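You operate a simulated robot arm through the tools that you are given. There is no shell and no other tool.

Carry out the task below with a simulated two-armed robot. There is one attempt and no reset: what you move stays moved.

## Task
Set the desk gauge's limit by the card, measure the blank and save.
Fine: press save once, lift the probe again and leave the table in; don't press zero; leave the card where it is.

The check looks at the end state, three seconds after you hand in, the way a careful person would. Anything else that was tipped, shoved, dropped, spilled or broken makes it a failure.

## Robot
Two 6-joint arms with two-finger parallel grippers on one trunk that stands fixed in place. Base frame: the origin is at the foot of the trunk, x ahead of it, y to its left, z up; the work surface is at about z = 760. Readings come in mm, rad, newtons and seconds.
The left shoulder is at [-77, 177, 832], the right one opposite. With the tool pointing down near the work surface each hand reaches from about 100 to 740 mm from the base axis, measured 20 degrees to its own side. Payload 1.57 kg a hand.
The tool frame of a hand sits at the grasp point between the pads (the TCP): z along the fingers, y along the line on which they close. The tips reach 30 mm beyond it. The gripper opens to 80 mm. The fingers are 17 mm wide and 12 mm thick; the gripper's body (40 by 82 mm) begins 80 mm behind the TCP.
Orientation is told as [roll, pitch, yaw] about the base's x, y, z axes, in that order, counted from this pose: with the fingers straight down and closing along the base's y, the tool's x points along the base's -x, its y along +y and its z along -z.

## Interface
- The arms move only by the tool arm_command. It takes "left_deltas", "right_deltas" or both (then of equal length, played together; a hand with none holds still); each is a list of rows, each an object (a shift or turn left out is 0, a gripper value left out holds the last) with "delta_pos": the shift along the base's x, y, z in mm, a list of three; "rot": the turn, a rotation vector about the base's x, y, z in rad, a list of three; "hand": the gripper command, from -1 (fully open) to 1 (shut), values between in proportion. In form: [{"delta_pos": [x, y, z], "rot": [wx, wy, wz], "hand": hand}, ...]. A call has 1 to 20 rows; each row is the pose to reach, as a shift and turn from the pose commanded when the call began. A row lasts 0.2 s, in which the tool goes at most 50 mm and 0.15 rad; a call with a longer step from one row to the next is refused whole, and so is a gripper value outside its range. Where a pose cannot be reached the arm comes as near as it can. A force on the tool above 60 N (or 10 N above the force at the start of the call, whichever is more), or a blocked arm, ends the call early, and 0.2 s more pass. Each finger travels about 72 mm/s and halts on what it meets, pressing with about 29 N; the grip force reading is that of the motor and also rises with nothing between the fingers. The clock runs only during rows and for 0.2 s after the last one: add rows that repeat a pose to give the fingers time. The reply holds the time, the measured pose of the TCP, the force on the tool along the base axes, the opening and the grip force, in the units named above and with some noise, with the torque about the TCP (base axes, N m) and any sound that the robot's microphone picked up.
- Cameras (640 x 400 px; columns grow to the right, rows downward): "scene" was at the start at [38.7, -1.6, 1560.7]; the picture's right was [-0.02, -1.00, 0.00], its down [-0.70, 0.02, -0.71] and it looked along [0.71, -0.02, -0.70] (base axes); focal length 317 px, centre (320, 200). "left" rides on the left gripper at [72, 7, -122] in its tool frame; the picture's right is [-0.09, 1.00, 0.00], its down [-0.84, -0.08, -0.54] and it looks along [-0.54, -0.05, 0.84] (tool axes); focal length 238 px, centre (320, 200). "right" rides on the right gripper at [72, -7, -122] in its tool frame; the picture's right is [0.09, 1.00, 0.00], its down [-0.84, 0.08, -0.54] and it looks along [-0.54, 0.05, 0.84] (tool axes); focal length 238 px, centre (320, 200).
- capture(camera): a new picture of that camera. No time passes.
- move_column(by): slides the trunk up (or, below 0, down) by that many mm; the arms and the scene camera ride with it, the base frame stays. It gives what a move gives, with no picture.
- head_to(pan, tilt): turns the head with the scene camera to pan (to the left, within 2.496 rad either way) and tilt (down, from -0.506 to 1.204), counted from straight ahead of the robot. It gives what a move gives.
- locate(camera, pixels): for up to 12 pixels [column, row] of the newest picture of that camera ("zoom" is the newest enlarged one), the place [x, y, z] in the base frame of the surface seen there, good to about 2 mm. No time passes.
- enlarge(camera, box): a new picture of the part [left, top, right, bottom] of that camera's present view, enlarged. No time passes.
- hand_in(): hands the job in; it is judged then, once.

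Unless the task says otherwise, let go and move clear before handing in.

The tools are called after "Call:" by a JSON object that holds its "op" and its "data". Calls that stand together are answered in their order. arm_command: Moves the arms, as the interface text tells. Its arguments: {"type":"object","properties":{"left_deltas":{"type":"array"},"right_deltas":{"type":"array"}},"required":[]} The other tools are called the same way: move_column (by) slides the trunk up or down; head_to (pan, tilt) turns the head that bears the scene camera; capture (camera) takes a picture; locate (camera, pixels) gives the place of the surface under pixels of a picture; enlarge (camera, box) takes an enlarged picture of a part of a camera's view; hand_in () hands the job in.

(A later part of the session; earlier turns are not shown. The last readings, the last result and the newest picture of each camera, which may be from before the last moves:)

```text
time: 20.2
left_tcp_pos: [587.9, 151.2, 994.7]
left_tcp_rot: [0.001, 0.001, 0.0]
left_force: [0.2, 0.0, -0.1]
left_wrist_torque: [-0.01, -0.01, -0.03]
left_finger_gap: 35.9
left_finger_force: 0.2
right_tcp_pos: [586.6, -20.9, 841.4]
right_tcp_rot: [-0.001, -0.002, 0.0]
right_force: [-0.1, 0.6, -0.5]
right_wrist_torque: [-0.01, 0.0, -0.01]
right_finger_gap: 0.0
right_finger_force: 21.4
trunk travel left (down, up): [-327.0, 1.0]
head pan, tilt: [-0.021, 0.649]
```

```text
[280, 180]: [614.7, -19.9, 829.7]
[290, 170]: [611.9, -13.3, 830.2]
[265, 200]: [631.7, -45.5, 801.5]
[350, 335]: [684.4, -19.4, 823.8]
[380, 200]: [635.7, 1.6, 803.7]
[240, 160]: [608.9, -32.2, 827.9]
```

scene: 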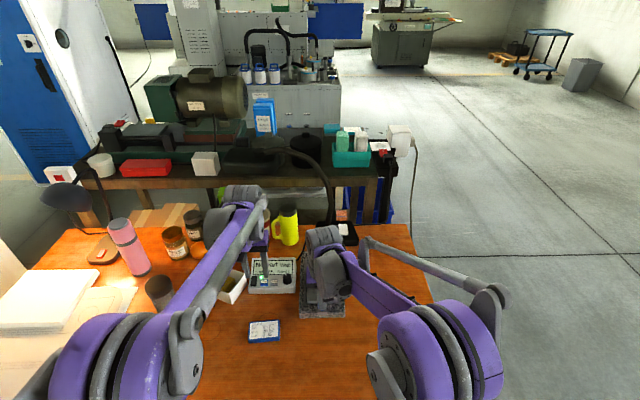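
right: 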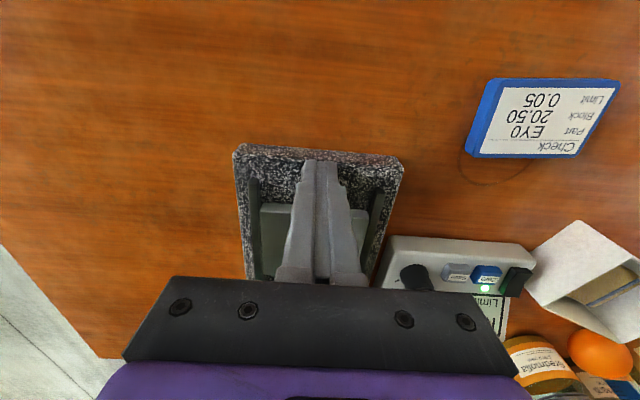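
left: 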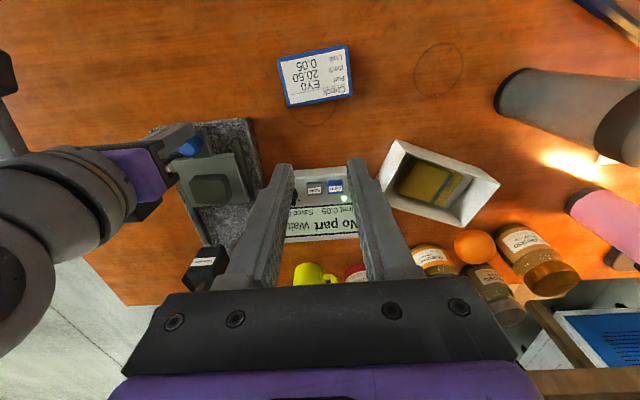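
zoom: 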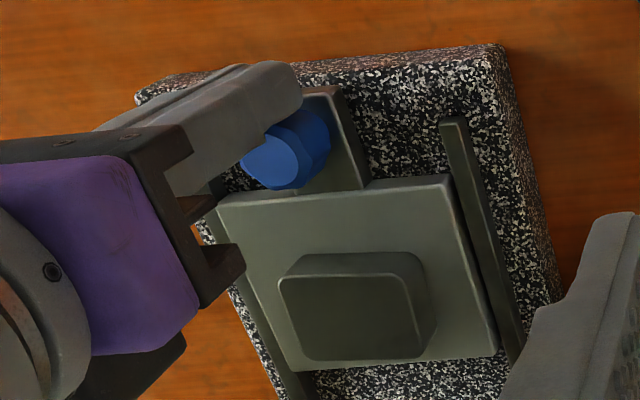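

The table is already sliding (knob now around x≈608) with almost no force. I'll keep pushing gently.

Call:
{"op": "arm_command", "data": {"right_deltas": [{"delta_pos": [5, 0, 0]}, {"delta_pos": [10, 0, 0]}, {"delta_pos": [15, 0, 0]}, {"delta_pos": [20, 0, 0]}, {"delta_pos": [25, 0, 0]}, {"delta_pos": [30, 0, 0]}, {"delta_pos": [35, 0, 0]}, {"delta_pos": [40, 0, 0]}, {"delta_pos": [45, 0, 0]}, {"delta_pos": [50, 0, 0]}]}}

Call:
{"op": "capture", "data": {"camera": "left"}}

Call:
{"op": "enlarge", "data": {"camera": "left", "box": [130, 105, 370, 295]}}

```text
time: 22.4
left_tcp_pos: [586.6, 149.8, 993.3]
left_tcp_rot: [0.0, -0.001, 0.0]
left_force: [0.5, 0.0, 0.3]
left_wrist_torque: [0.04, 0.01, 0.01]
left_finger_gap: 36.1
left_finger_force: 0.1
right_tcp_pos: [636.7, -19.1, 841.1]
right_tcp_rot: [0.0, 0.001, 0.0]
right_force: [-0.6, 0.0, -0.4]
right_wrist_torque: [0.02, 0.01, 0.02]
right_finger_gap: 0.1
right_finger_force: 21.2
trunk travel left (down, up): [-327.0, 1.0]
head pan, tilt: [-0.021, 0.649]
```

```text
taken
```

left: 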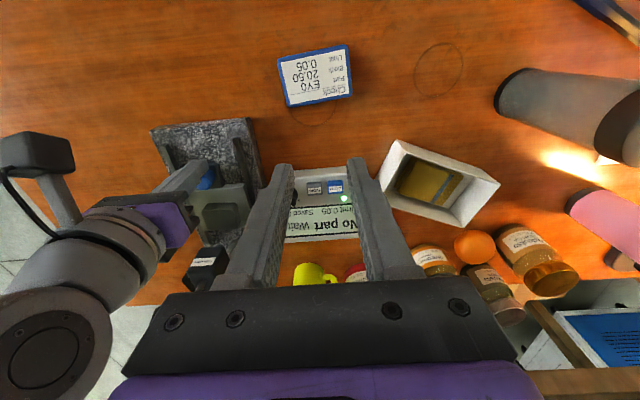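

```text
2.11 times, centred on (250, 200) of left
```

zoom: 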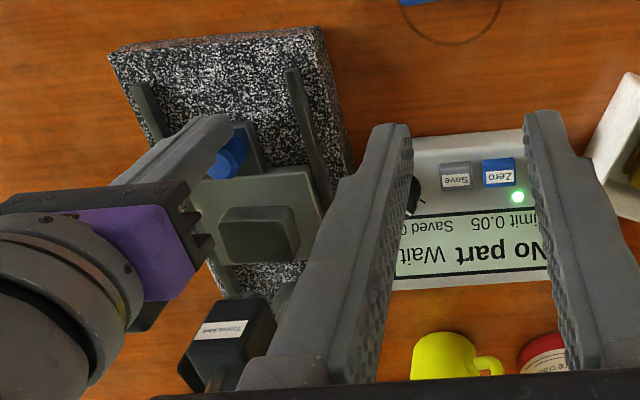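

Call:
{"op": "locate", "data": {"camera": "zoom", "pixels": [[230, 240], [260, 215], [285, 215], [245, 255], [225, 330], [218, 150], [275, 300], [285, 295]]}}

Call:
{"op": "arm_command", "data": {"right_deltas": [{"delta_pos": [4, 0, 0]}, {"delta_pos": [8, 0, 0]}, {"delta_pos": [12, 0, 0]}, {"delta_pos": [16, 0, 0]}, {"delta_pos": [20, 0, 0]}]}}

Call:
{"op": "enlarge", "data": {"camera": "left", "box": [130, 105, 370, 295]}}

```text
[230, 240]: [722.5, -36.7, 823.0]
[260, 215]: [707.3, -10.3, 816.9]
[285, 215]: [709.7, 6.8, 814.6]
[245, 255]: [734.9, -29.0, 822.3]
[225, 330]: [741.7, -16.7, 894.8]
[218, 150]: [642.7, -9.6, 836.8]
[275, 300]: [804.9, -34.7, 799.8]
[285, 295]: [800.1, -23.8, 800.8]
```

```text
time: 23.6
left_tcp_pos: [586.5, 150.7, 995.1]
left_tcp_rot: [0.0, 0.001, 0.0]
left_force: [-0.5, 0.2, -0.3]
left_wrist_torque: [0.01, 0.01, 0.02]
left_finger_gap: 36.4
left_finger_force: 0.0
right_tcp_pos: [654.9, -20.6, 841.5]
right_tcp_rot: [0.0, 0.0, 0.0]
right_force: [0.0, -0.9, 0.0]
right_wrist_torque: [-0.01, 0.05, 0.01]
right_finger_gap: 0.1
right_finger_force: 21.2
trunk travel left (down, up): [-327.0, 1.0]
head pan, tilt: [-0.021, 0.649]
```

```text
2.11 times, centred on (250, 200) of left
```

zoom: 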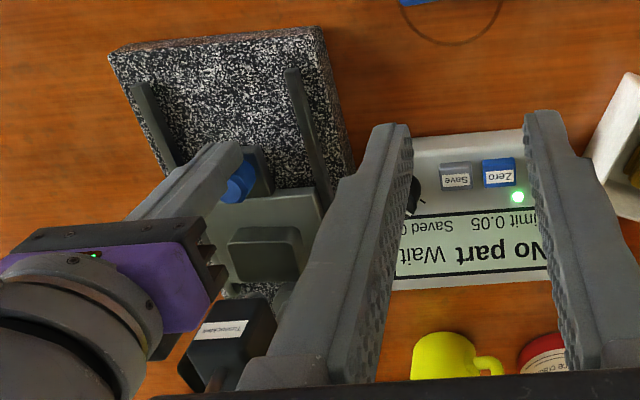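

Call:
{"op": "arm_command", "data": {"right_deltas": [{"delta_pos": [3, 0, 0]}, {"delta_pos": [6, 0, 0]}, {"delta_pos": [9, 0, 0]}, {"delta_pos": [12, 0, 0]}]}}

Call:
{"op": "enlarge", "data": {"camera": "left", "box": [130, 105, 370, 295]}}

```text
time: 24.6
left_tcp_pos: [587.3, 150.1, 993.0]
left_tcp_rot: [0.0, 0.0, 0.001]
left_force: [-0.6, 0.0, 0.0]
left_wrist_torque: [0.0, 0.03, -0.02]
left_finger_gap: 35.8
left_finger_force: 0.1
right_tcp_pos: [666.7, -19.5, 840.8]
right_tcp_rot: [0.0, -0.001, 0.0]
right_force: [-0.5, 0.0, 0.4]
right_wrist_torque: [-0.01, 0.02, 0.03]
right_finger_gap: 0.0
right_finger_force: 21.2
trunk travel left (down, up): [-327.0, 1.0]
head pan, tilt: [-0.021, 0.649]
```

```text
2.11 times, centred on (250, 200) of left
```

zoom: 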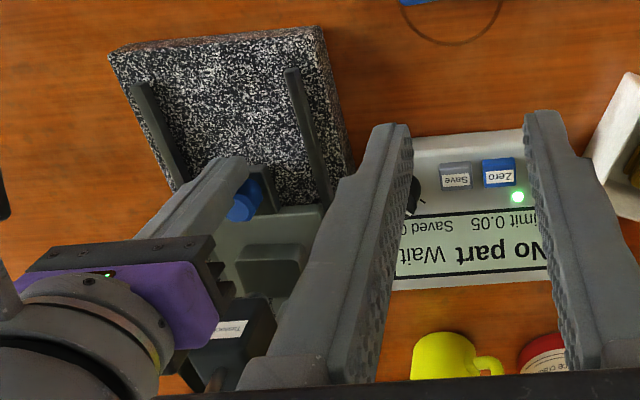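

Call:
{"op": "arm_command", "data": {"right_deltas": [{"delta_pos": [2, 0, 0]}, {"delta_pos": [4, 0, 0]}, {"delta_pos": [6, 0, 0]}, {"delta_pos": [8, 0, 0]}]}}

Call:
{"op": "enlarge", "data": {"camera": "left", "box": [130, 105, 370, 295]}}

```text
time: 25.6
left_tcp_pos: [584.1, 150.4, 995.8]
left_tcp_rot: [0.0, -0.002, 0.001]
left_force: [0.0, 0.2, 0.7]
left_wrist_torque: [0.03, 0.0, 0.01]
left_finger_gap: 35.7
left_finger_force: 0.1
right_tcp_pos: [670.3, -20.0, 840.6]
right_tcp_rot: [-0.001, 0.005, 0.002]
right_force: [-31.0, -2.6, -4.4]
right_wrist_torque: [-0.11, 0.63, -0.02]
right_finger_gap: 0.0
right_finger_force: 21.4
trunk travel left (down, up): [-327.0, 1.0]
head pan, tilt: [-0.021, 0.649]
```

```text
2.11 times, centred on (250, 200) of left
```

zoom: 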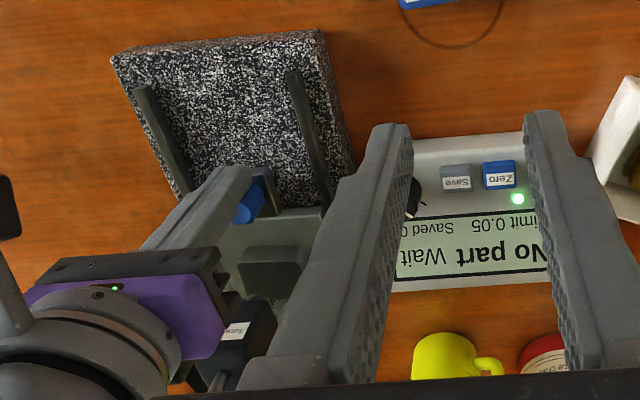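

The table met its end stop (31 N at x≈670). I'll back the right hand off and up, then look at the probe.

Call:
{"op": "arm_command", "data": {"right_deltas": [{"delta_pos": [-5, 0, 0]}, {"delta_pos": [-30, 0, 0]}, {"delta_pos": [-60, -15, 10]}, {"delta_pos": [-80, -40, 50]}, {"delta_pos": [-90, -70, 90]}, {"delta_pos": [-90, -110, 120]}, {"delta_pos": [-90, -150, 140]}]}}

Call:
{"op": "capture", "data": {"camera": "scene"}}

Call:
{"op": "enlarge", "data": {"camera": "scene", "box": [240, 200, 360, 330]}}

Call:
{"op": "capture", "data": {"camera": "right"}}

```text
refused: row 4 steps farther than a row can; nothing moved
```

```text
taken
```

scene: 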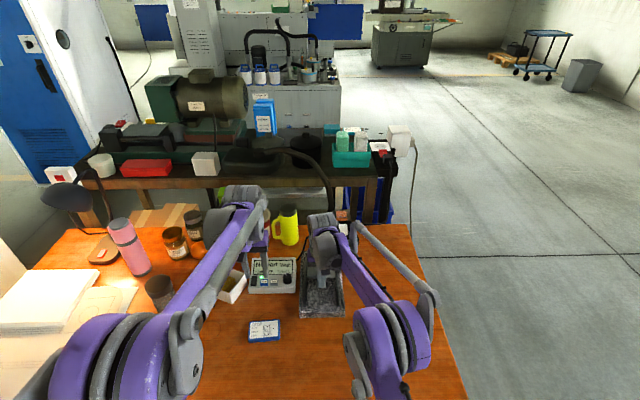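

```text
3.08 times, centred on (300, 265) of scene
```

zoom: 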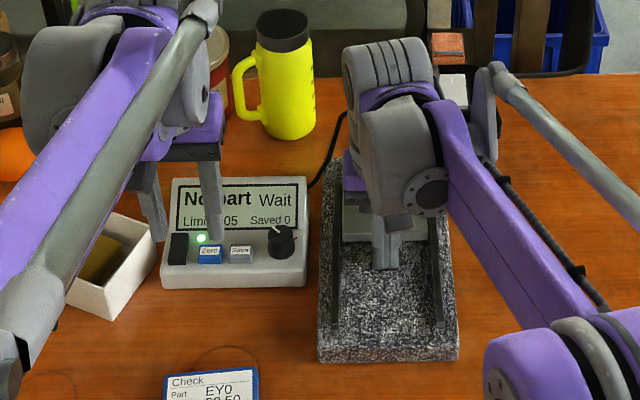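

```text
taken
```

right: 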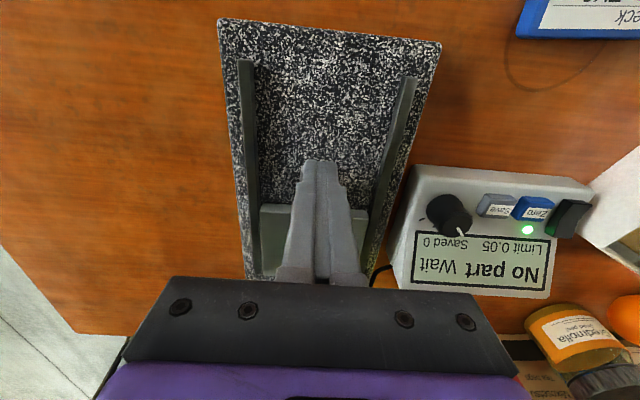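

Call:
{"op": "arm_command", "data": {"right_deltas": [{"delta_pos": [-5, 0, 0]}, {"delta_pos": [-30, 0, 0]}, {"delta_pos": [-60, -15, 10]}, {"delta_pos": [-75, -30, 45]}, {"delta_pos": [-85, -50, 80]}, {"delta_pos": [-90, -80, 110]}, {"delta_pos": [-90, -115, 140]}, {"delta_pos": [-90, -150, 160]}, {"delta_pos": [-90, -180, 160]}]}}

Call:
{"op": "enlarge", "data": {"camera": "scene", "box": [240, 200, 360, 330]}}

Call:
{"op": "capture", "data": {"camera": "right"}}

```text
time: 27.6
left_tcp_pos: [587.0, 150.9, 994.9]
left_tcp_rot: [-0.002, 0.001, 0.0]
left_force: [0.4, -0.9, 0.1]
left_wrist_torque: [0.04, -0.04, -0.04]
left_finger_gap: 36.2
left_finger_force: 0.0
right_tcp_pos: [584.6, -200.9, 998.8]
right_tcp_rot: [-0.001, 0.0, 0.0]
right_force: [-0.6, -0.1, 0.5]
right_wrist_torque: [0.01, 0.02, 0.01]
right_finger_gap: 0.2
right_finger_force: 21.1
trunk travel left (down, up): [-327.0, 1.0]
head pan, tilt: [-0.021, 0.649]
```

```text
3.08 times, centred on (300, 265) of scene
```

zoom: 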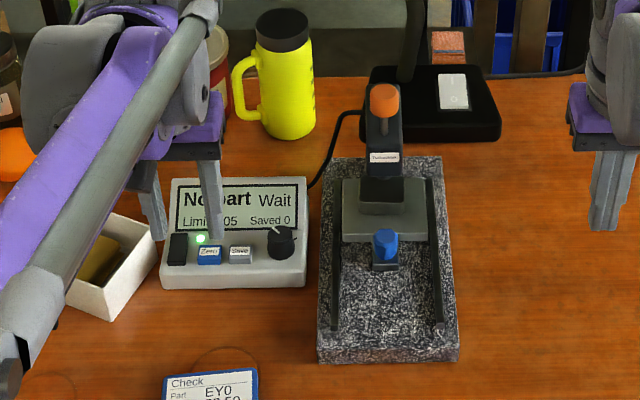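

```text
taken
```

right: 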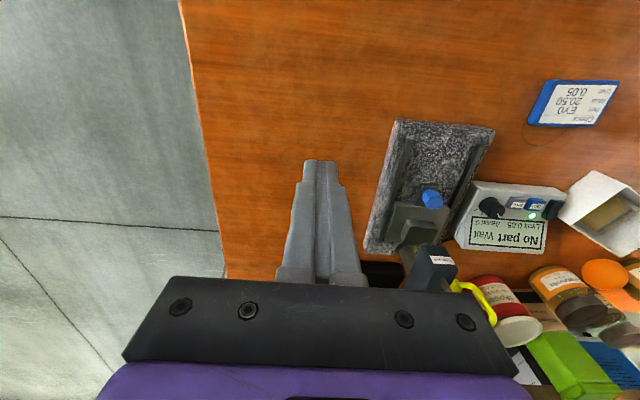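

The table is in, the blank is under the head, and the probe is still up. I'll tilt and yaw the right hand for a side view of the probe.

Call:
{"op": "arm_command", "data": {"right_deltas": [{"rot": [0, -0.14, 0], "hand": -1}, {"rot": [0, -0.28, 0]}, {"rot": [0, -0.42, 0]}, {"rot": [0, -0.56, 0]}, {"rot": [0, -0.7, 0]}]}}

Call:
{"op": "arm_command", "data": {"right_deltas": [{"rot": [0, 0, 0.14], "delta_pos": [5, 0, -10]}, {"rot": [0, 0, 0.28], "delta_pos": [10, 0, -20]}, {"rot": [0, 0, 0.42], "delta_pos": [20, 0, -30]}, {"rot": [0, 0, 0.56], "delta_pos": [30, 0, -40]}, {"rot": [0, 0, 0.7], "delta_pos": [40, 0, -50]}, {"rot": [0, 0, 0.84], "delta_pos": [50, 0, -60]}, {"rot": [0, 0, 0.98], "delta_pos": [55, 0, -70]}]}}

Call:
{"op": "capture", "data": {"camera": "right"}}

```text
time: 28.8
left_tcp_pos: [585.9, 151.0, 993.5]
left_tcp_rot: [0.0, 0.0, 0.0]
left_force: [0.7, -0.4, 0.0]
left_wrist_torque: [0.0, -0.02, 0.02]
left_finger_gap: 36.0
left_finger_force: 0.0
right_tcp_pos: [584.6, -199.7, 1001.0]
right_tcp_rot: [0.001, -0.703, -0.001]
right_force: [0.0, 0.2, 0.7]
right_wrist_torque: [0.02, 0.01, -0.01]
right_finger_gap: 79.8
right_finger_force: 0.0
trunk travel left (down, up): [-327.0, 1.0]
head pan, tilt: [-0.021, 0.649]
```

```text
time: 30.4
left_tcp_pos: [586.5, 150.3, 994.2]
left_tcp_rot: [0.0, 0.0, 0.001]
left_force: [0.9, -0.8, 0.3]
left_wrist_torque: [-0.01, 0.02, 0.05]
left_finger_gap: 36.0
left_finger_force: 0.1
right_tcp_pos: [640.6, -201.4, 929.3]
right_tcp_rot: [0.001, -0.702, 0.981]
right_force: [0.0, 1.6, 0.5]
right_wrist_torque: [0.01, 0.0, -0.01]
right_finger_gap: 80.2
right_finger_force: 0.1
trunk travel left (down, up): [-327.0, 1.0]
head pan, tilt: [-0.021, 0.649]
```

```text
taken
```

right: 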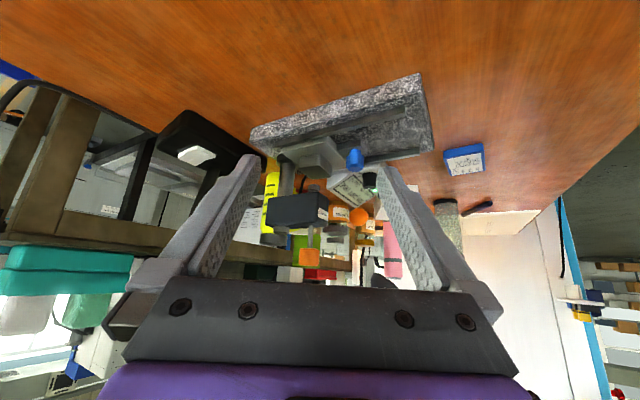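

Call:
{"op": "enlarge", "data": {"camera": "right", "box": [240, 110, 400, 280]}}

Call:
{"op": "locate", "data": {"camera": "right", "pixels": [[308, 258], [308, 232], [290, 210], [320, 212], [288, 170], [316, 155], [355, 158], [310, 245], [287, 185]]}}

```text
2.35 times, centred on (320, 195) of right
```

zoom: 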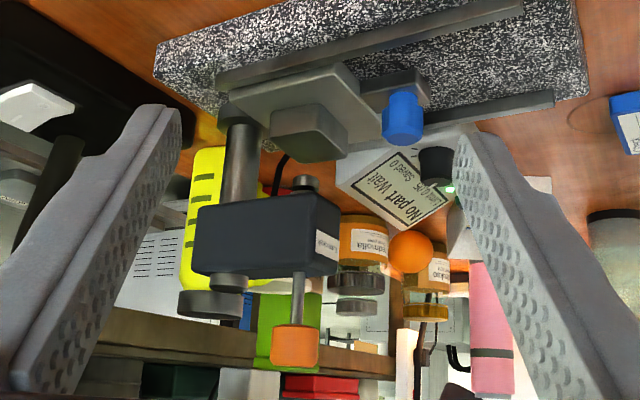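

```text
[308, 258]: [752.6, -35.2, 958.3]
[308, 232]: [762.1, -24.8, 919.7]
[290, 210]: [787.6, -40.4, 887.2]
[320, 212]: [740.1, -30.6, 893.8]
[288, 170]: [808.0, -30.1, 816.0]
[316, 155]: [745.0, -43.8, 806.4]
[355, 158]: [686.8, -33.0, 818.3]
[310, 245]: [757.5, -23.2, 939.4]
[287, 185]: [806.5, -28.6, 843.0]
```

The upside-down side view shows the spindle through the head at x≈757, with the orange knob (z≈937–967) above the head top (910). I'll straighten the right hand and pitch it so the fingers point forward to grip the knob.

Call:
{"op": "arm_command", "data": {"right_deltas": [{"rot": [0, 0, -0.14], "delta_pos": [-5, 0, 5]}, {"rot": [0, 0, -0.28], "delta_pos": [-10, 0, 10]}, {"rot": [0, 0, -0.42], "delta_pos": [-15, 0, 15]}, {"rot": [0, 0, -0.56], "delta_pos": [-20, 0, 20]}, {"rot": [0, 0, -0.7], "delta_pos": [-25, 0, 25]}, {"rot": [0, 0, -0.84], "delta_pos": [-30, 0, 30]}, {"rot": [0, 0, -0.98], "delta_pos": [-40, 0, 30]}]}}

Call:
{"op": "arm_command", "data": {"right_deltas": [{"rot": [0, -0.14, 0], "hand": -0.3}, {"rot": [0, -0.28, 0]}, {"rot": [0, -0.42, 0]}, {"rot": [0, -0.56, 0]}, {"rot": [0, -0.7, 0]}]}}

Call:
{"op": "arm_command", "data": {"right_deltas": [{"delta_pos": [10, 45, 0]}, {"delta_pos": [20, 90, 0]}, {"delta_pos": [30, 135, 0]}, {"delta_pos": [40, 181, 0]}, {"delta_pos": [40, 181, 0]}]}}

Call:
{"op": "capture", "data": {"camera": "scene"}}

Call:
{"op": "capture", "data": {"camera": "right"}}

Call:
{"op": "capture", "data": {"camera": "left"}}

```text
time: 32.0
left_tcp_pos: [585.5, 150.6, 995.3]
left_tcp_rot: [0.0, 0.001, 0.0]
left_force: [-0.4, -0.3, 0.2]
left_wrist_torque: [0.03, 0.0, 0.01]
left_finger_gap: 35.9
left_finger_force: 0.0
right_tcp_pos: [599.4, -200.4, 961.3]
right_tcp_rot: [-0.001, -0.701, 0.001]
right_force: [0.1, -0.4, -1.5]
right_wrist_torque: [-0.01, 0.02, 0.0]
right_finger_gap: 80.1
right_finger_force: 0.0
trunk travel left (down, up): [-327.0, 1.0]
head pan, tilt: [-0.021, 0.649]
```

```text
time: 33.2
left_tcp_pos: [588.3, 150.9, 994.6]
left_tcp_rot: [0.001, 0.002, 0.0]
left_force: [0.8, 1.1, -0.1]
left_wrist_torque: [-0.04, 0.0, 0.0]
left_finger_gap: 36.0
left_finger_force: 0.0
right_tcp_pos: [599.1, -200.9, 960.1]
right_tcp_rot: [0.004, -1.404, -0.007]
right_force: [0.4, 0.7, 1.2]
right_wrist_torque: [0.0, -0.01, -0.04]
right_finger_gap: 52.2
right_finger_force: 0.0
trunk travel left (down, up): [-327.0, 1.0]
head pan, tilt: [-0.021, 0.649]
```

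```text
time: 34.4
left_tcp_pos: [586.2, 150.5, 994.2]
left_tcp_rot: [0.001, 0.0, 0.0]
left_force: [0.5, -0.5, 0.0]
left_wrist_torque: [-0.02, 0.0, -0.01]
left_finger_gap: 36.1
left_finger_force: 0.1
right_tcp_pos: [640.4, -21.2, 962.1]
right_tcp_rot: [0.007, -1.402, -0.005]
right_force: [-0.1, -0.1, 0.3]
right_wrist_torque: [0.02, 0.02, 0.03]
right_finger_gap: 52.1
right_finger_force: 0.1
trunk travel left (down, up): [-327.0, 1.0]
head pan, tilt: [-0.021, 0.649]
```

```text
taken
```

scene: 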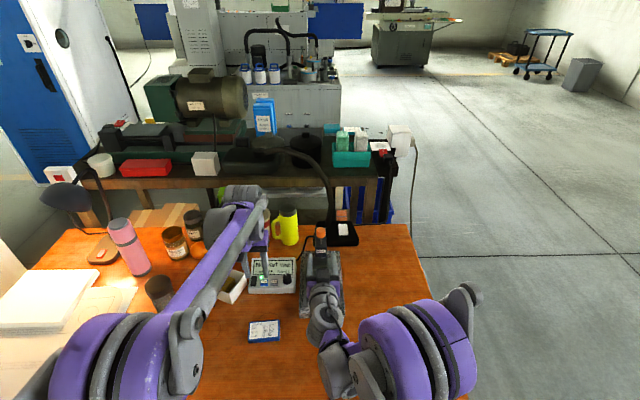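

```text
taken
```

right: 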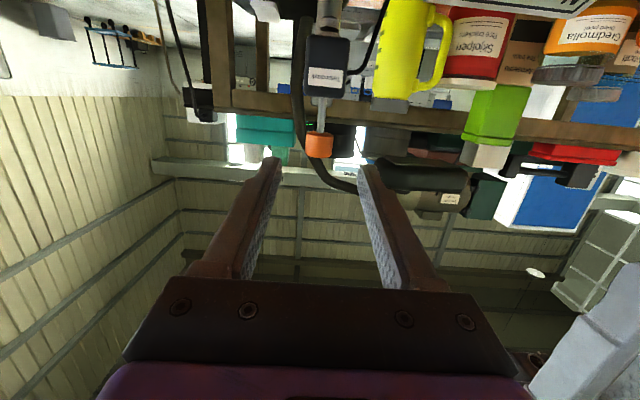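

```text
taken
```

left: 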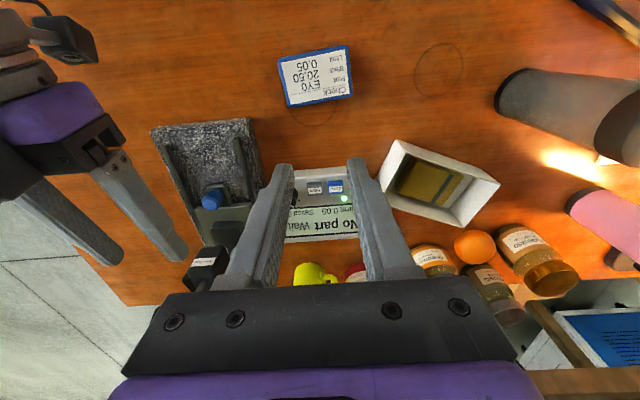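

Call:
{"op": "locate", "data": {"camera": "right", "pixels": [[319, 138], [319, 155], [309, 145], [329, 145], [322, 115], [328, 60], [326, 90]]}}

Call:
{"op": "enlarge", "data": {"camera": "right", "box": [270, 0, 380, 180]}}

```text
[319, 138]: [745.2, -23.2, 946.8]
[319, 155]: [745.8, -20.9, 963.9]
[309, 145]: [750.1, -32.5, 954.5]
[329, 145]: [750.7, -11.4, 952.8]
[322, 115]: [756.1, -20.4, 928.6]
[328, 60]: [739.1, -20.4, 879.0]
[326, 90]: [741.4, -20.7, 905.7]
```

```text
2.22 times, centred on (325, 90) of right
```

zoom: 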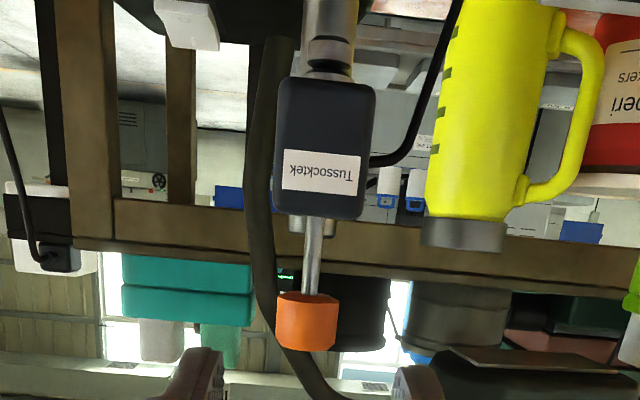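

The orange knob (319, 145) is centred between the fingers at about (757, -21.5, 953). I'll advance until it sits between the pads.

Call:
{"op": "arm_command", "data": {"right_deltas": [{"delta_pos": [40, 0, 0]}, {"delta_pos": [75, 0, 0]}, {"delta_pos": [95, 0, -1]}, {"delta_pos": [104, 0, -1]}, {"delta_pos": [104, 0, -1]}]}}

Call:
{"op": "capture", "data": {"camera": "right"}}

Call:
{"op": "enlarge", "data": {"camera": "scene", "box": [260, 190, 380, 310]}}

Call:
{"op": "enlarge", "data": {"camera": "left", "box": [130, 105, 370, 295]}}

```text
time: 35.6
left_tcp_pos: [586.2, 150.2, 993.2]
left_tcp_rot: [0.001, 0.0, 0.0]
left_force: [0.4, 0.5, 0.1]
left_wrist_torque: [-0.01, -0.01, 0.0]
left_finger_gap: 36.4
left_finger_force: 0.1
right_tcp_pos: [744.0, -19.2, 959.7]
right_tcp_rot: [0.001, -1.4, -0.001]
right_force: [0.0, 0.2, 1.1]
right_wrist_torque: [0.0, -0.02, 0.0]
right_finger_gap: 51.8
right_finger_force: 0.1
trunk travel left (down, up): [-327.0, 1.0]
head pan, tilt: [-0.021, 0.649]
```

```text
taken
```

right: 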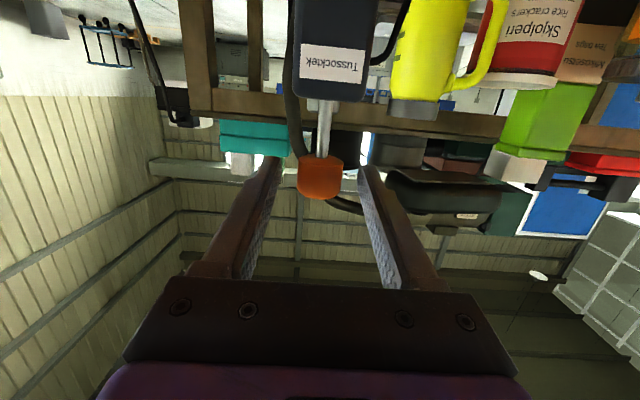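

```text
3.33 times, centred on (320, 250) of scene
```

zoom: 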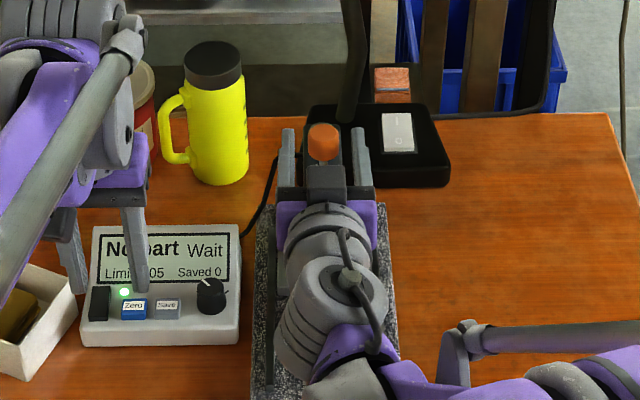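

```text
2.11 times, centred on (250, 200) of left
```

zoom: 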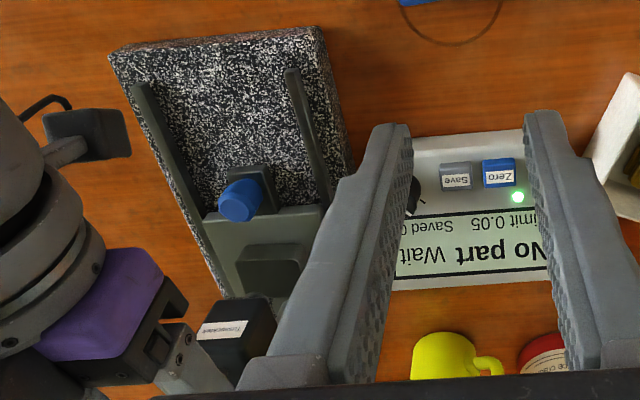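

Call:
{"op": "arm_command", "data": {"right_deltas": [{"hand": 0.1}, {"hand": 0.35}, {"hand": 0.5}, {"hand": 0.5}, {"hand": 0.5}]}}

Call:
{"op": "capture", "data": {"camera": "right"}}

```text
time: 36.8
left_tcp_pos: [586.6, 149.8, 995.0]
left_tcp_rot: [0.0, 0.0, -0.001]
left_force: [0.5, -0.1, 0.1]
left_wrist_torque: [0.01, 0.0, 0.03]
left_finger_gap: 36.1
left_finger_force: 0.0
right_tcp_pos: [743.2, -20.9, 959.3]
right_tcp_rot: [0.0, -1.401, -0.003]
right_force: [1.2, -1.9, 0.2]
right_wrist_torque: [-0.36, 0.21, -0.1]
right_finger_gap: 27.6
right_finger_force: 37.9
trunk travel left (down, up): [-327.0, 1.0]
head pan, tilt: [-0.021, 0.649]
```

```text
taken
```

right: 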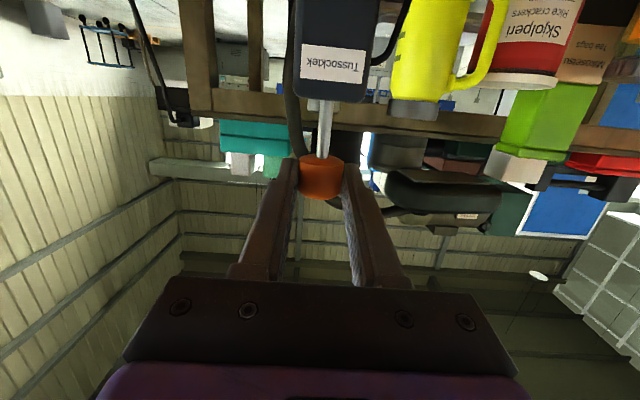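

Gripped at 27.6 mm with no notable side force. I'll lower the probe slowly and watch force and display.

Call:
{"op": "arm_command", "data": {"right_deltas": [{"delta_pos": [0, 0, -2]}, {"delta_pos": [0, 0, -4]}, {"delta_pos": [0, 0, -6]}, {"delta_pos": [0, 0, -8]}]}}

Call:
{"op": "enlarge", "data": {"camera": "scene", "box": [260, 190, 380, 310]}}

Call:
{"op": "enlarge", "data": {"camera": "left", "box": [130, 105, 370, 295]}}

```text
time: 37.8
left_tcp_pos: [585.6, 148.7, 994.5]
left_tcp_rot: [-0.001, 0.0, 0.001]
left_force: [1.2, 0.0, -1.0]
left_wrist_torque: [0.02, 0.04, 0.03]
left_finger_gap: 35.9
left_finger_force: 0.1
right_tcp_pos: [744.0, -20.1, 951.7]
right_tcp_rot: [0.001, -1.401, -0.001]
right_force: [-1.9, -4.5, -1.1]
right_wrist_torque: [-0.62, 0.17, -0.06]
right_finger_gap: 27.8
right_finger_force: 38.4
trunk travel left (down, up): [-327.0, 1.0]
head pan, tilt: [-0.021, 0.649]
```

```text
3.33 times, centred on (320, 250) of scene
```

zoom: 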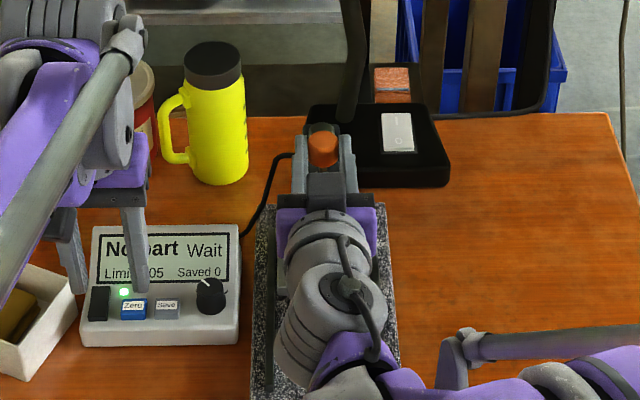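

```text
2.11 times, centred on (250, 200) of left
```

zoom: 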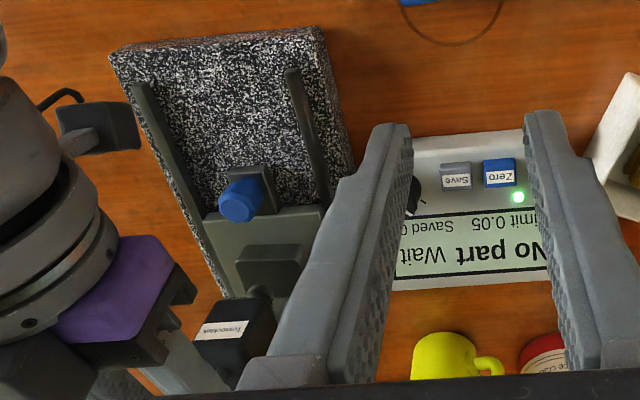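

Call:
{"op": "arm_command", "data": {"right_deltas": [{"delta_pos": [0, 0, -2]}, {"delta_pos": [0, 0, -4]}, {"delta_pos": [0, 0, -6]}, {"delta_pos": [0, 0, -8]}]}}

Call:
{"op": "enlarge", "data": {"camera": "left", "box": [130, 105, 370, 295]}}

```text
time: 38.8
left_tcp_pos: [585.5, 150.8, 994.7]
left_tcp_rot: [0.001, -0.001, 0.0]
left_force: [-0.2, 0.9, -0.4]
left_wrist_torque: [-0.02, 0.0, 0.03]
left_finger_gap: 36.0
left_finger_force: 0.0
right_tcp_pos: [743.8, -22.1, 944.3]
right_tcp_rot: [0.002, -1.4, -0.005]
right_force: [-1.5, -5.5, -1.7]
right_wrist_torque: [-0.7, -0.05, -0.12]
right_finger_gap: 27.7
right_finger_force: 38.4
trunk travel left (down, up): [-327.0, 1.0]
head pan, tilt: [-0.021, 0.649]
```

```text
2.11 times, centred on (250, 200) of left
```

zoom: 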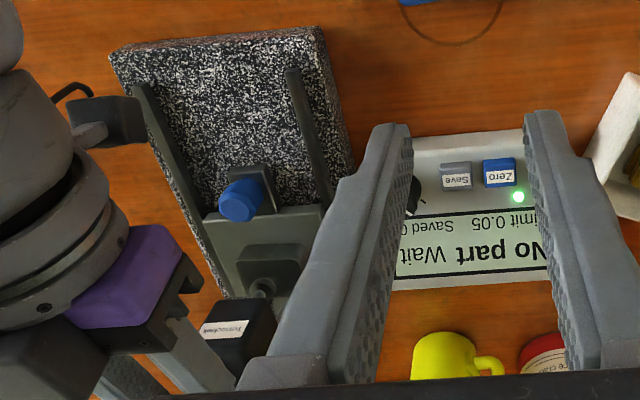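

Call:
{"op": "arm_command", "data": {"right_deltas": [{"delta_pos": [0, 0, -1]}, {"delta_pos": [0, 0, -2]}, {"delta_pos": [0, 0, -3]}, {"delta_pos": [0, 0, -4]}]}}

Call:
{"op": "enlarge", "data": {"camera": "left", "box": [130, 105, 370, 295]}}

```text
time: 39.8
left_tcp_pos: [586.2, 149.8, 995.1]
left_tcp_rot: [0.0, 0.001, 0.002]
left_force: [-0.2, 0.4, -0.5]
left_wrist_torque: [0.01, 0.01, -0.01]
left_finger_gap: 36.1
left_finger_force: 0.1
right_tcp_pos: [744.1, -19.4, 938.9]
right_tcp_rot: [0.005, -1.4, -0.003]
right_force: [-3.9, -7.7, -1.8]
right_wrist_torque: [-0.68, -0.01, -0.15]
right_finger_gap: 27.6
right_finger_force: 38.2
trunk travel left (down, up): [-327.0, 1.0]
head pan, tilt: [-0.021, 0.649]
```

```text
2.11 times, centred on (250, 200) of left
```

zoom: 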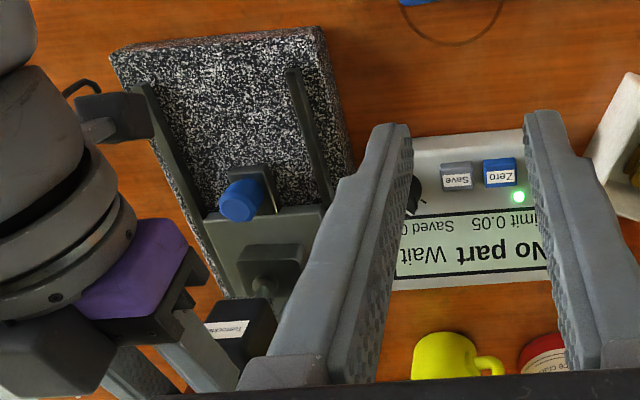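

Call:
{"op": "arm_command", "data": {"right_deltas": [{"delta_pos": [0, 0, -1]}, {"delta_pos": [0, 0, -2]}, {"delta_pos": [0, 0, -3]}, {"delta_pos": [0, 0, -3]}]}}

Call:
{"op": "enlarge", "data": {"camera": "left", "box": [130, 105, 370, 295]}}

```text
time: 40.8
left_tcp_pos: [587.0, 150.3, 996.4]
left_tcp_rot: [0.002, -0.002, 0.0]
left_force: [-0.3, -0.1, -0.5]
left_wrist_torque: [-0.03, 0.0, 0.01]
left_finger_gap: 36.2
left_finger_force: 0.0
right_tcp_pos: [743.4, -20.3, 937.3]
right_tcp_rot: [0.004, -1.401, -0.004]
right_force: [-0.3, -11.1, 7.6]
right_wrist_torque: [-0.69, 0.07, -0.22]
right_finger_gap: 27.9
right_finger_force: 38.7
trunk travel left (down, up): [-327.0, 1.0]
head pan, tilt: [-0.021, 0.649]
```

```text
2.11 times, centred on (250, 200) of left
```

zoom: 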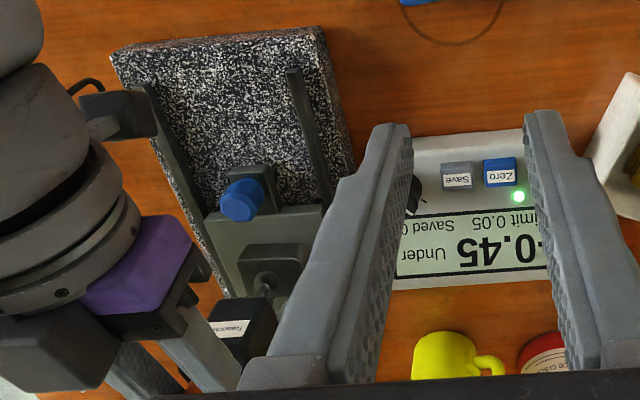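

Contact: the display shows "-0.45 Under". I'll open the grip to remove the side force and see whether the probe rests on the blank with a steady reading.

Call:
{"op": "arm_command", "data": {"right_deltas": [{"hand": 0.15}, {"hand": 0.0}, {"hand": -0.1}, {"hand": -0.1}]}}

Call:
{"op": "enlarge", "data": {"camera": "left", "box": [130, 105, 370, 295]}}

Call:
{"op": "enlarge", "data": {"camera": "scene", "box": [260, 190, 380, 310]}}

```text
time: 41.8
left_tcp_pos: [586.8, 149.7, 994.5]
left_tcp_rot: [0.001, -0.001, 0.0]
left_force: [0.0, 0.4, -0.6]
left_wrist_torque: [0.01, 0.02, 0.0]
left_finger_gap: 36.1
left_finger_force: 0.0
right_tcp_pos: [744.2, -18.3, 935.7]
right_tcp_rot: [0.001, -1.401, -0.002]
right_force: [-0.2, 0.5, -0.9]
right_wrist_torque: [0.0, -0.01, -0.03]
right_finger_gap: 44.2
right_finger_force: 0.0
trunk travel left (down, up): [-327.0, 1.0]
head pan, tilt: [-0.021, 0.649]
```

```text
2.11 times, centred on (250, 200) of left
```

zoom: 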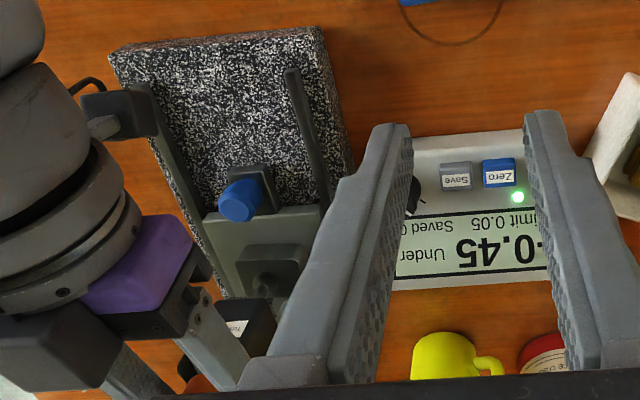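

```text
3.33 times, centred on (320, 250) of scene
```

zoom: 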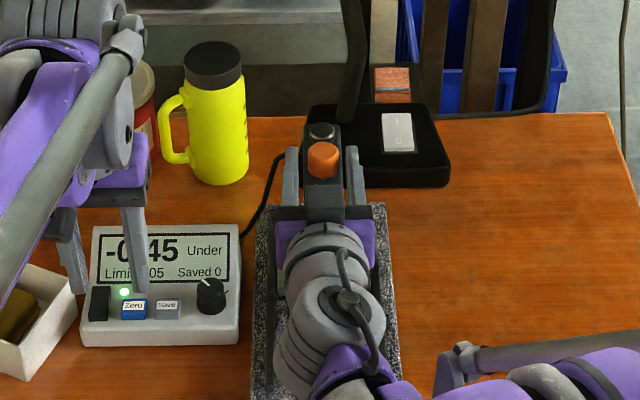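

The reading holds at -0.45 Under with the probe resting free. I'll close the left hand and hover over Save at about (696, 131.5).

Call:
{"op": "arm_command", "data": {"left_deltas": [{"delta_pos": [22, -4, -30], "hand": 1}, {"delta_pos": [44, -8, -60], "hand": 1}, {"delta_pos": [66, -12, -90], "hand": 1}, {"delta_pos": [88, -15, -120], "hand": 1}, {"delta_pos": [109.5, -18.7, -145], "hand": 1}, {"delta_pos": [109.5, -18.7, -145], "hand": 1}]}}

Call:
{"op": "capture", "data": {"camera": "left"}}

Call:
{"op": "enlarge", "data": {"camera": "left", "box": [220, 60, 460, 240]}}

Call:
{"op": "capture", "data": {"camera": "scene"}}

```text
time: 43.2
left_tcp_pos: [697.5, 134.9, 847.0]
left_tcp_rot: [0.0, 0.002, 0.0]
left_force: [-0.8, -0.2, 0.5]
left_wrist_torque: [0.03, -0.04, 0.02]
left_finger_gap: 0.3
left_finger_force: 21.3
right_tcp_pos: [744.0, -17.7, 936.7]
right_tcp_rot: [0.003, -1.402, -0.001]
right_force: [-0.7, 0.3, -0.4]
right_wrist_torque: [0.0, -0.04, 0.0]
right_finger_gap: 44.1
right_finger_force: 0.0
trunk travel left (down, up): [-327.0, 1.0]
head pan, tilt: [-0.021, 0.649]
```

```text
taken
```

left: 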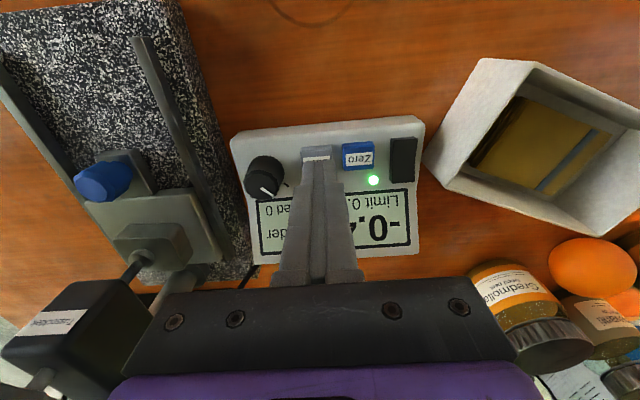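

```text
2.22 times, centred on (340, 150) of left
```

zoom: 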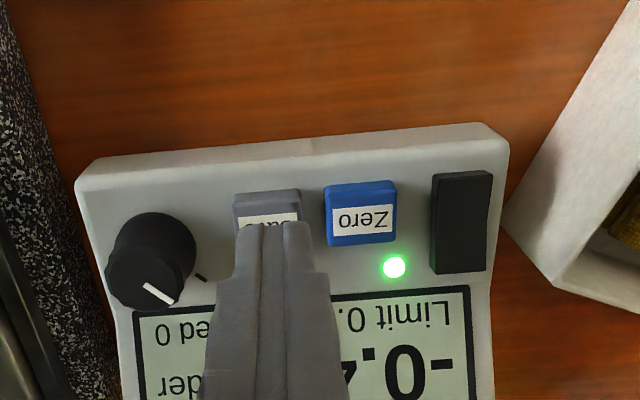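

```text
taken
```

scene: 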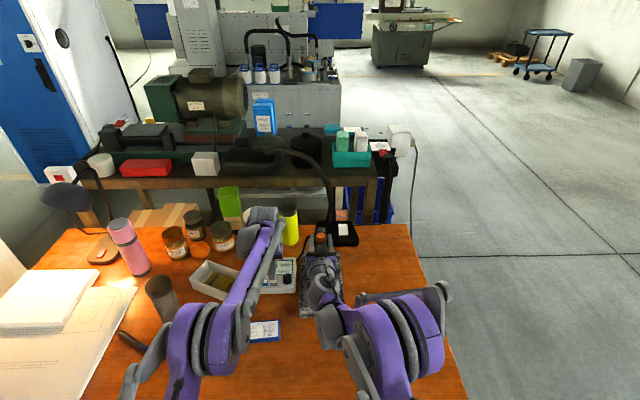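

Call:
{"op": "locate", "data": {"camera": "zoom", "pixels": [[240, 210], [268, 205], [296, 205], [268, 195], [332, 215], [272, 235]]}}

Call:
{"op": "arm_command", "data": {"left_deltas": [{"delta_pos": [-1, -2, -5]}, {"delta_pos": [-1, -2, -10]}, {"delta_pos": [-1, -2, -12]}, {"delta_pos": [-1, -2, -12]}]}}

Call:
{"op": "enlarge", "data": {"camera": "left", "box": [220, 60, 460, 240]}}

```text
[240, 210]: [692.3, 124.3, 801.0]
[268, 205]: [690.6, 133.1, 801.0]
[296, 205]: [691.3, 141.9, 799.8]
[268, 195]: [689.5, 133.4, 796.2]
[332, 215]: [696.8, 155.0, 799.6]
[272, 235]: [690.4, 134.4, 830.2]
```

```text
time: 44.2
left_tcp_pos: [694.6, 130.0, 836.2]
left_tcp_rot: [0.0, 0.0, -0.001]
left_force: [0.6, 0.3, 0.0]
left_wrist_torque: [0.01, -0.01, -0.03]
left_finger_gap: 0.0
left_finger_force: 21.3
right_tcp_pos: [744.0, -19.0, 936.9]
right_tcp_rot: [0.001, -1.401, -0.002]
right_force: [0.9, -0.1, 0.1]
right_wrist_torque: [0.01, -0.02, -0.01]
right_finger_gap: 44.0
right_finger_force: 0.1
trunk travel left (down, up): [-327.0, 1.0]
head pan, tilt: [-0.021, 0.649]
```

```text
2.22 times, centred on (340, 150) of left
```

zoom: 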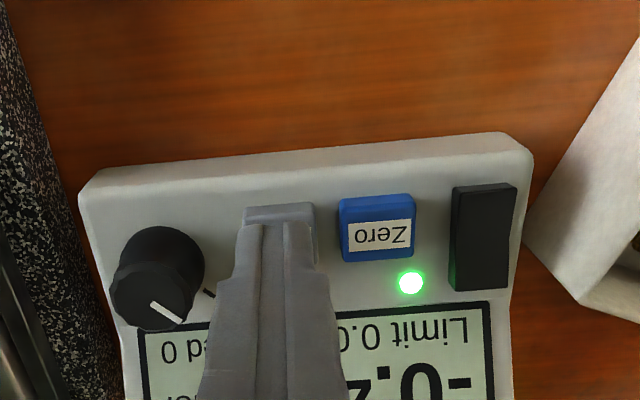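

The fingertips are centred over Save about 5 mm above it. Pressing slowly now.

Call:
{"op": "arm_command", "data": {"left_deltas": [{"delta_pos": [0, 1, -3]}, {"delta_pos": [0, 1, -5]}, {"delta_pos": [0, 1, -6.5]}, {"delta_pos": [0, 1, -8]}]}}

Call:
{"op": "enlarge", "data": {"camera": "left", "box": [220, 60, 460, 240]}}

```text
time: 45.2
left_tcp_pos: [695.3, 129.8, 828.8]
left_tcp_rot: [-0.001, 0.0, 0.001]
left_force: [1.3, -0.3, 1.8]
left_wrist_torque: [0.03, -0.03, -0.01]
left_finger_gap: 0.1
left_finger_force: 20.9
right_tcp_pos: [743.1, -19.2, 936.5]
right_tcp_rot: [0.002, -1.4, -0.003]
right_force: [0.8, -0.4, 0.3]
right_wrist_torque: [0.0, 0.0, -0.03]
right_finger_gap: 44.1
right_finger_force: 0.1
trunk travel left (down, up): [-327.0, 1.0]
head pan, tilt: [-0.021, 0.649]
```

```text
2.22 times, centred on (340, 150) of left
```

zoom: 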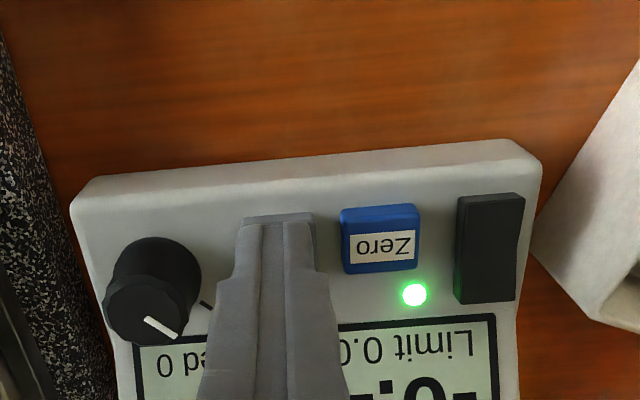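

Call:
{"op": "arm_command", "data": {"left_deltas": [{"delta_pos": [0, 0, -1]}, {"delta_pos": [0, 0, -2]}, {"delta_pos": [0, 0, -2]}]}}

Call:
{"op": "enlarge", "data": {"camera": "left", "box": [220, 60, 460, 240]}}

```text
time: 46.0
left_tcp_pos: [694.9, 131.2, 827.5]
left_tcp_rot: [-0.001, 0.001, -0.001]
left_force: [1.0, -2.4, 4.2]
left_wrist_torque: [-0.05, -0.03, -0.01]
left_finger_gap: 0.0
left_finger_force: 21.3
right_tcp_pos: [745.0, -19.2, 935.7]
right_tcp_rot: [0.002, -1.402, -0.001]
right_force: [-0.2, 0.3, -0.6]
right_wrist_torque: [0.02, 0.05, -0.01]
right_finger_gap: 44.1
right_finger_force: 0.0
trunk travel left (down, up): [-327.0, 1.0]
head pan, tilt: [-0.021, 0.649]
heard: click
```

```text
2.22 times, centred on (340, 150) of left
```

zoom: 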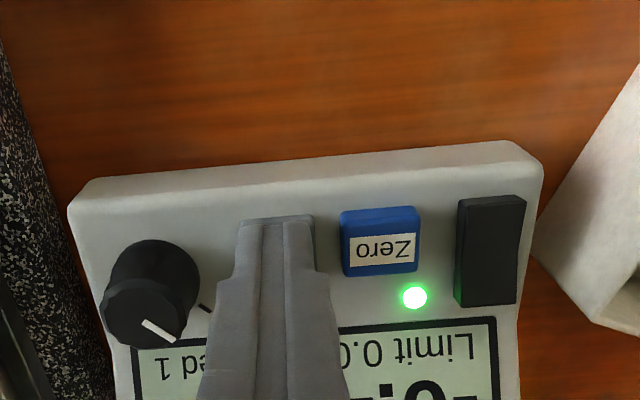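

A click was heard and "Saved 1" is showing. I'll lift the left hand straight up and clear, then read the display.

Call:
{"op": "arm_command", "data": {"left_deltas": [{"delta_pos": [0, 0, 20]}, {"delta_pos": [-10, 2, 60]}, {"delta_pos": [-40, 10, 95]}, {"delta_pos": [-75, 15, 130]}, {"delta_pos": [-110, 20, 165]}, {"delta_pos": [-110, 20, 165]}]}}

Call:
{"op": "capture", "data": {"camera": "left"}}

Call:
{"op": "enlarge", "data": {"camera": "scene", "box": [240, 190, 380, 330]}}

Call:
{"op": "capture", "data": {"camera": "right"}}

```text
time: 47.4
left_tcp_pos: [586.2, 149.3, 993.3]
left_tcp_rot: [-0.001, 0.0, 0.0]
left_force: [-0.5, -0.7, 0.1]
left_wrist_torque: [0.01, 0.01, -0.02]
left_finger_gap: 0.0
left_finger_force: 21.3
right_tcp_pos: [745.1, -18.1, 936.3]
right_tcp_rot: [0.002, -1.4, -0.003]
right_force: [0.2, 0.5, -0.9]
right_wrist_torque: [0.03, 0.04, -0.02]
right_finger_gap: 44.1
right_finger_force: 0.0
trunk travel left (down, up): [-327.0, 1.0]
head pan, tilt: [-0.021, 0.649]
```

```text
taken
```

left: 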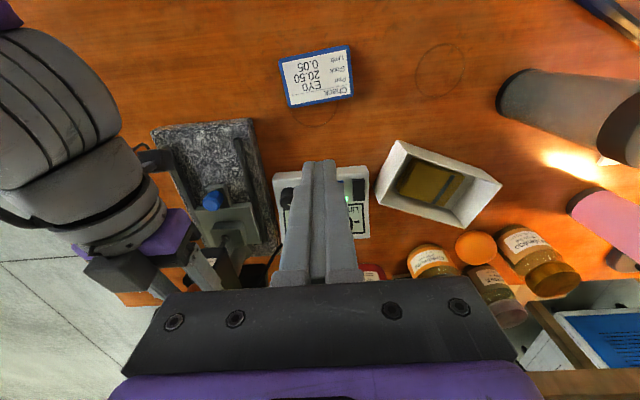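

```text
2.86 times, centred on (310, 260) of scene
```

zoom: 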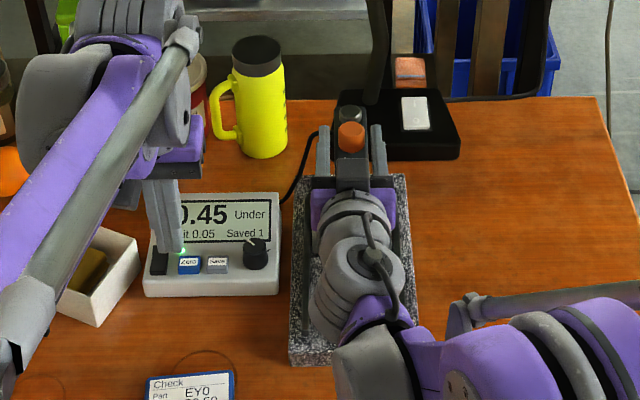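

```text
taken
```

right: 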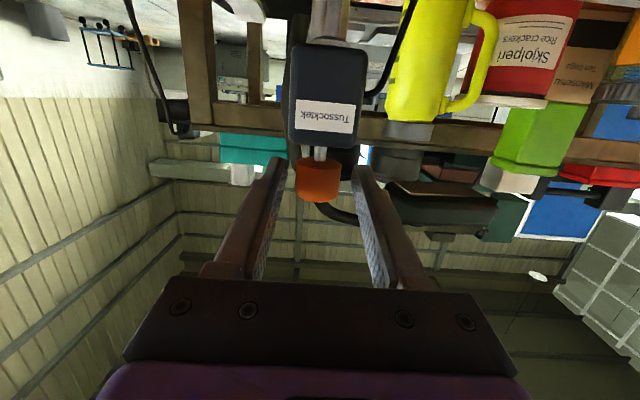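

"Saved 1" and -0.45 are recorded. I'll regrip the orange knob and raise the probe 23 mm back to its starting height.

Call:
{"op": "arm_command", "data": {"right_deltas": [{"hand": 0.2}, {"hand": 0.4}, {"hand": 0.5}, {"hand": 0.5}, {"hand": 0.5}, {"delta_pos": [0, 0, 3], "hand": 0.5}, {"delta_pos": [0, 0, 7]}, {"delta_pos": [0, 0, 11]}, {"delta_pos": [0, 0, 15]}, {"delta_pos": [0, 0, 19]}, {"delta_pos": [0, 0, 21]}, {"delta_pos": [0, 0, 22.5]}, {"delta_pos": [0, 0, 22.5]}]}}

Call:
{"op": "capture", "data": {"camera": "right"}}

Call:
{"op": "enlarge", "data": {"camera": "scene", "box": [240, 190, 380, 330]}}

```text
time: 50.2
left_tcp_pos: [587.0, 148.3, 993.0]
left_tcp_rot: [0.0, 0.001, 0.001]
left_force: [0.3, 1.0, -1.0]
left_wrist_torque: [0.0, 0.01, 0.01]
left_finger_gap: 0.0
left_finger_force: 21.2
right_tcp_pos: [744.4, -21.0, 958.8]
right_tcp_rot: [0.003, -1.398, -0.006]
right_force: [0.2, -4.8, -4.7]
right_wrist_torque: [-0.7, -0.07, -0.06]
right_finger_gap: 27.6
right_finger_force: 38.4
trunk travel left (down, up): [-327.0, 1.0]
head pan, tilt: [-0.021, 0.649]
```

```text
taken
```

right: 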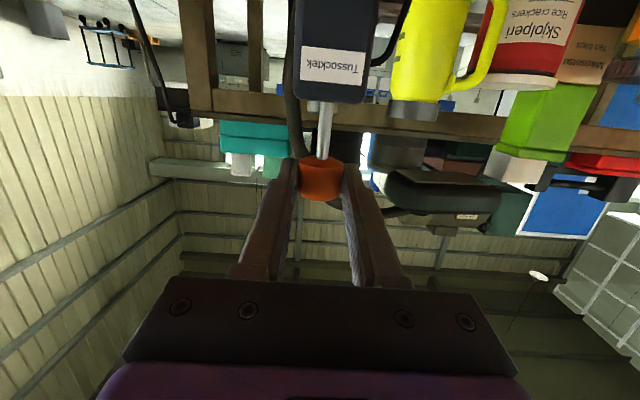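

```text
2.86 times, centred on (310, 260) of scene
```

zoom: 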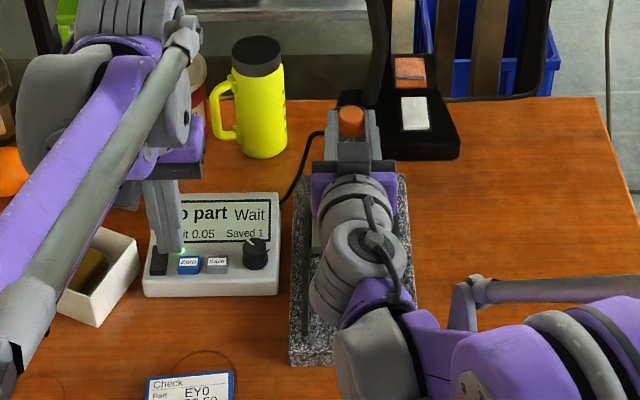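

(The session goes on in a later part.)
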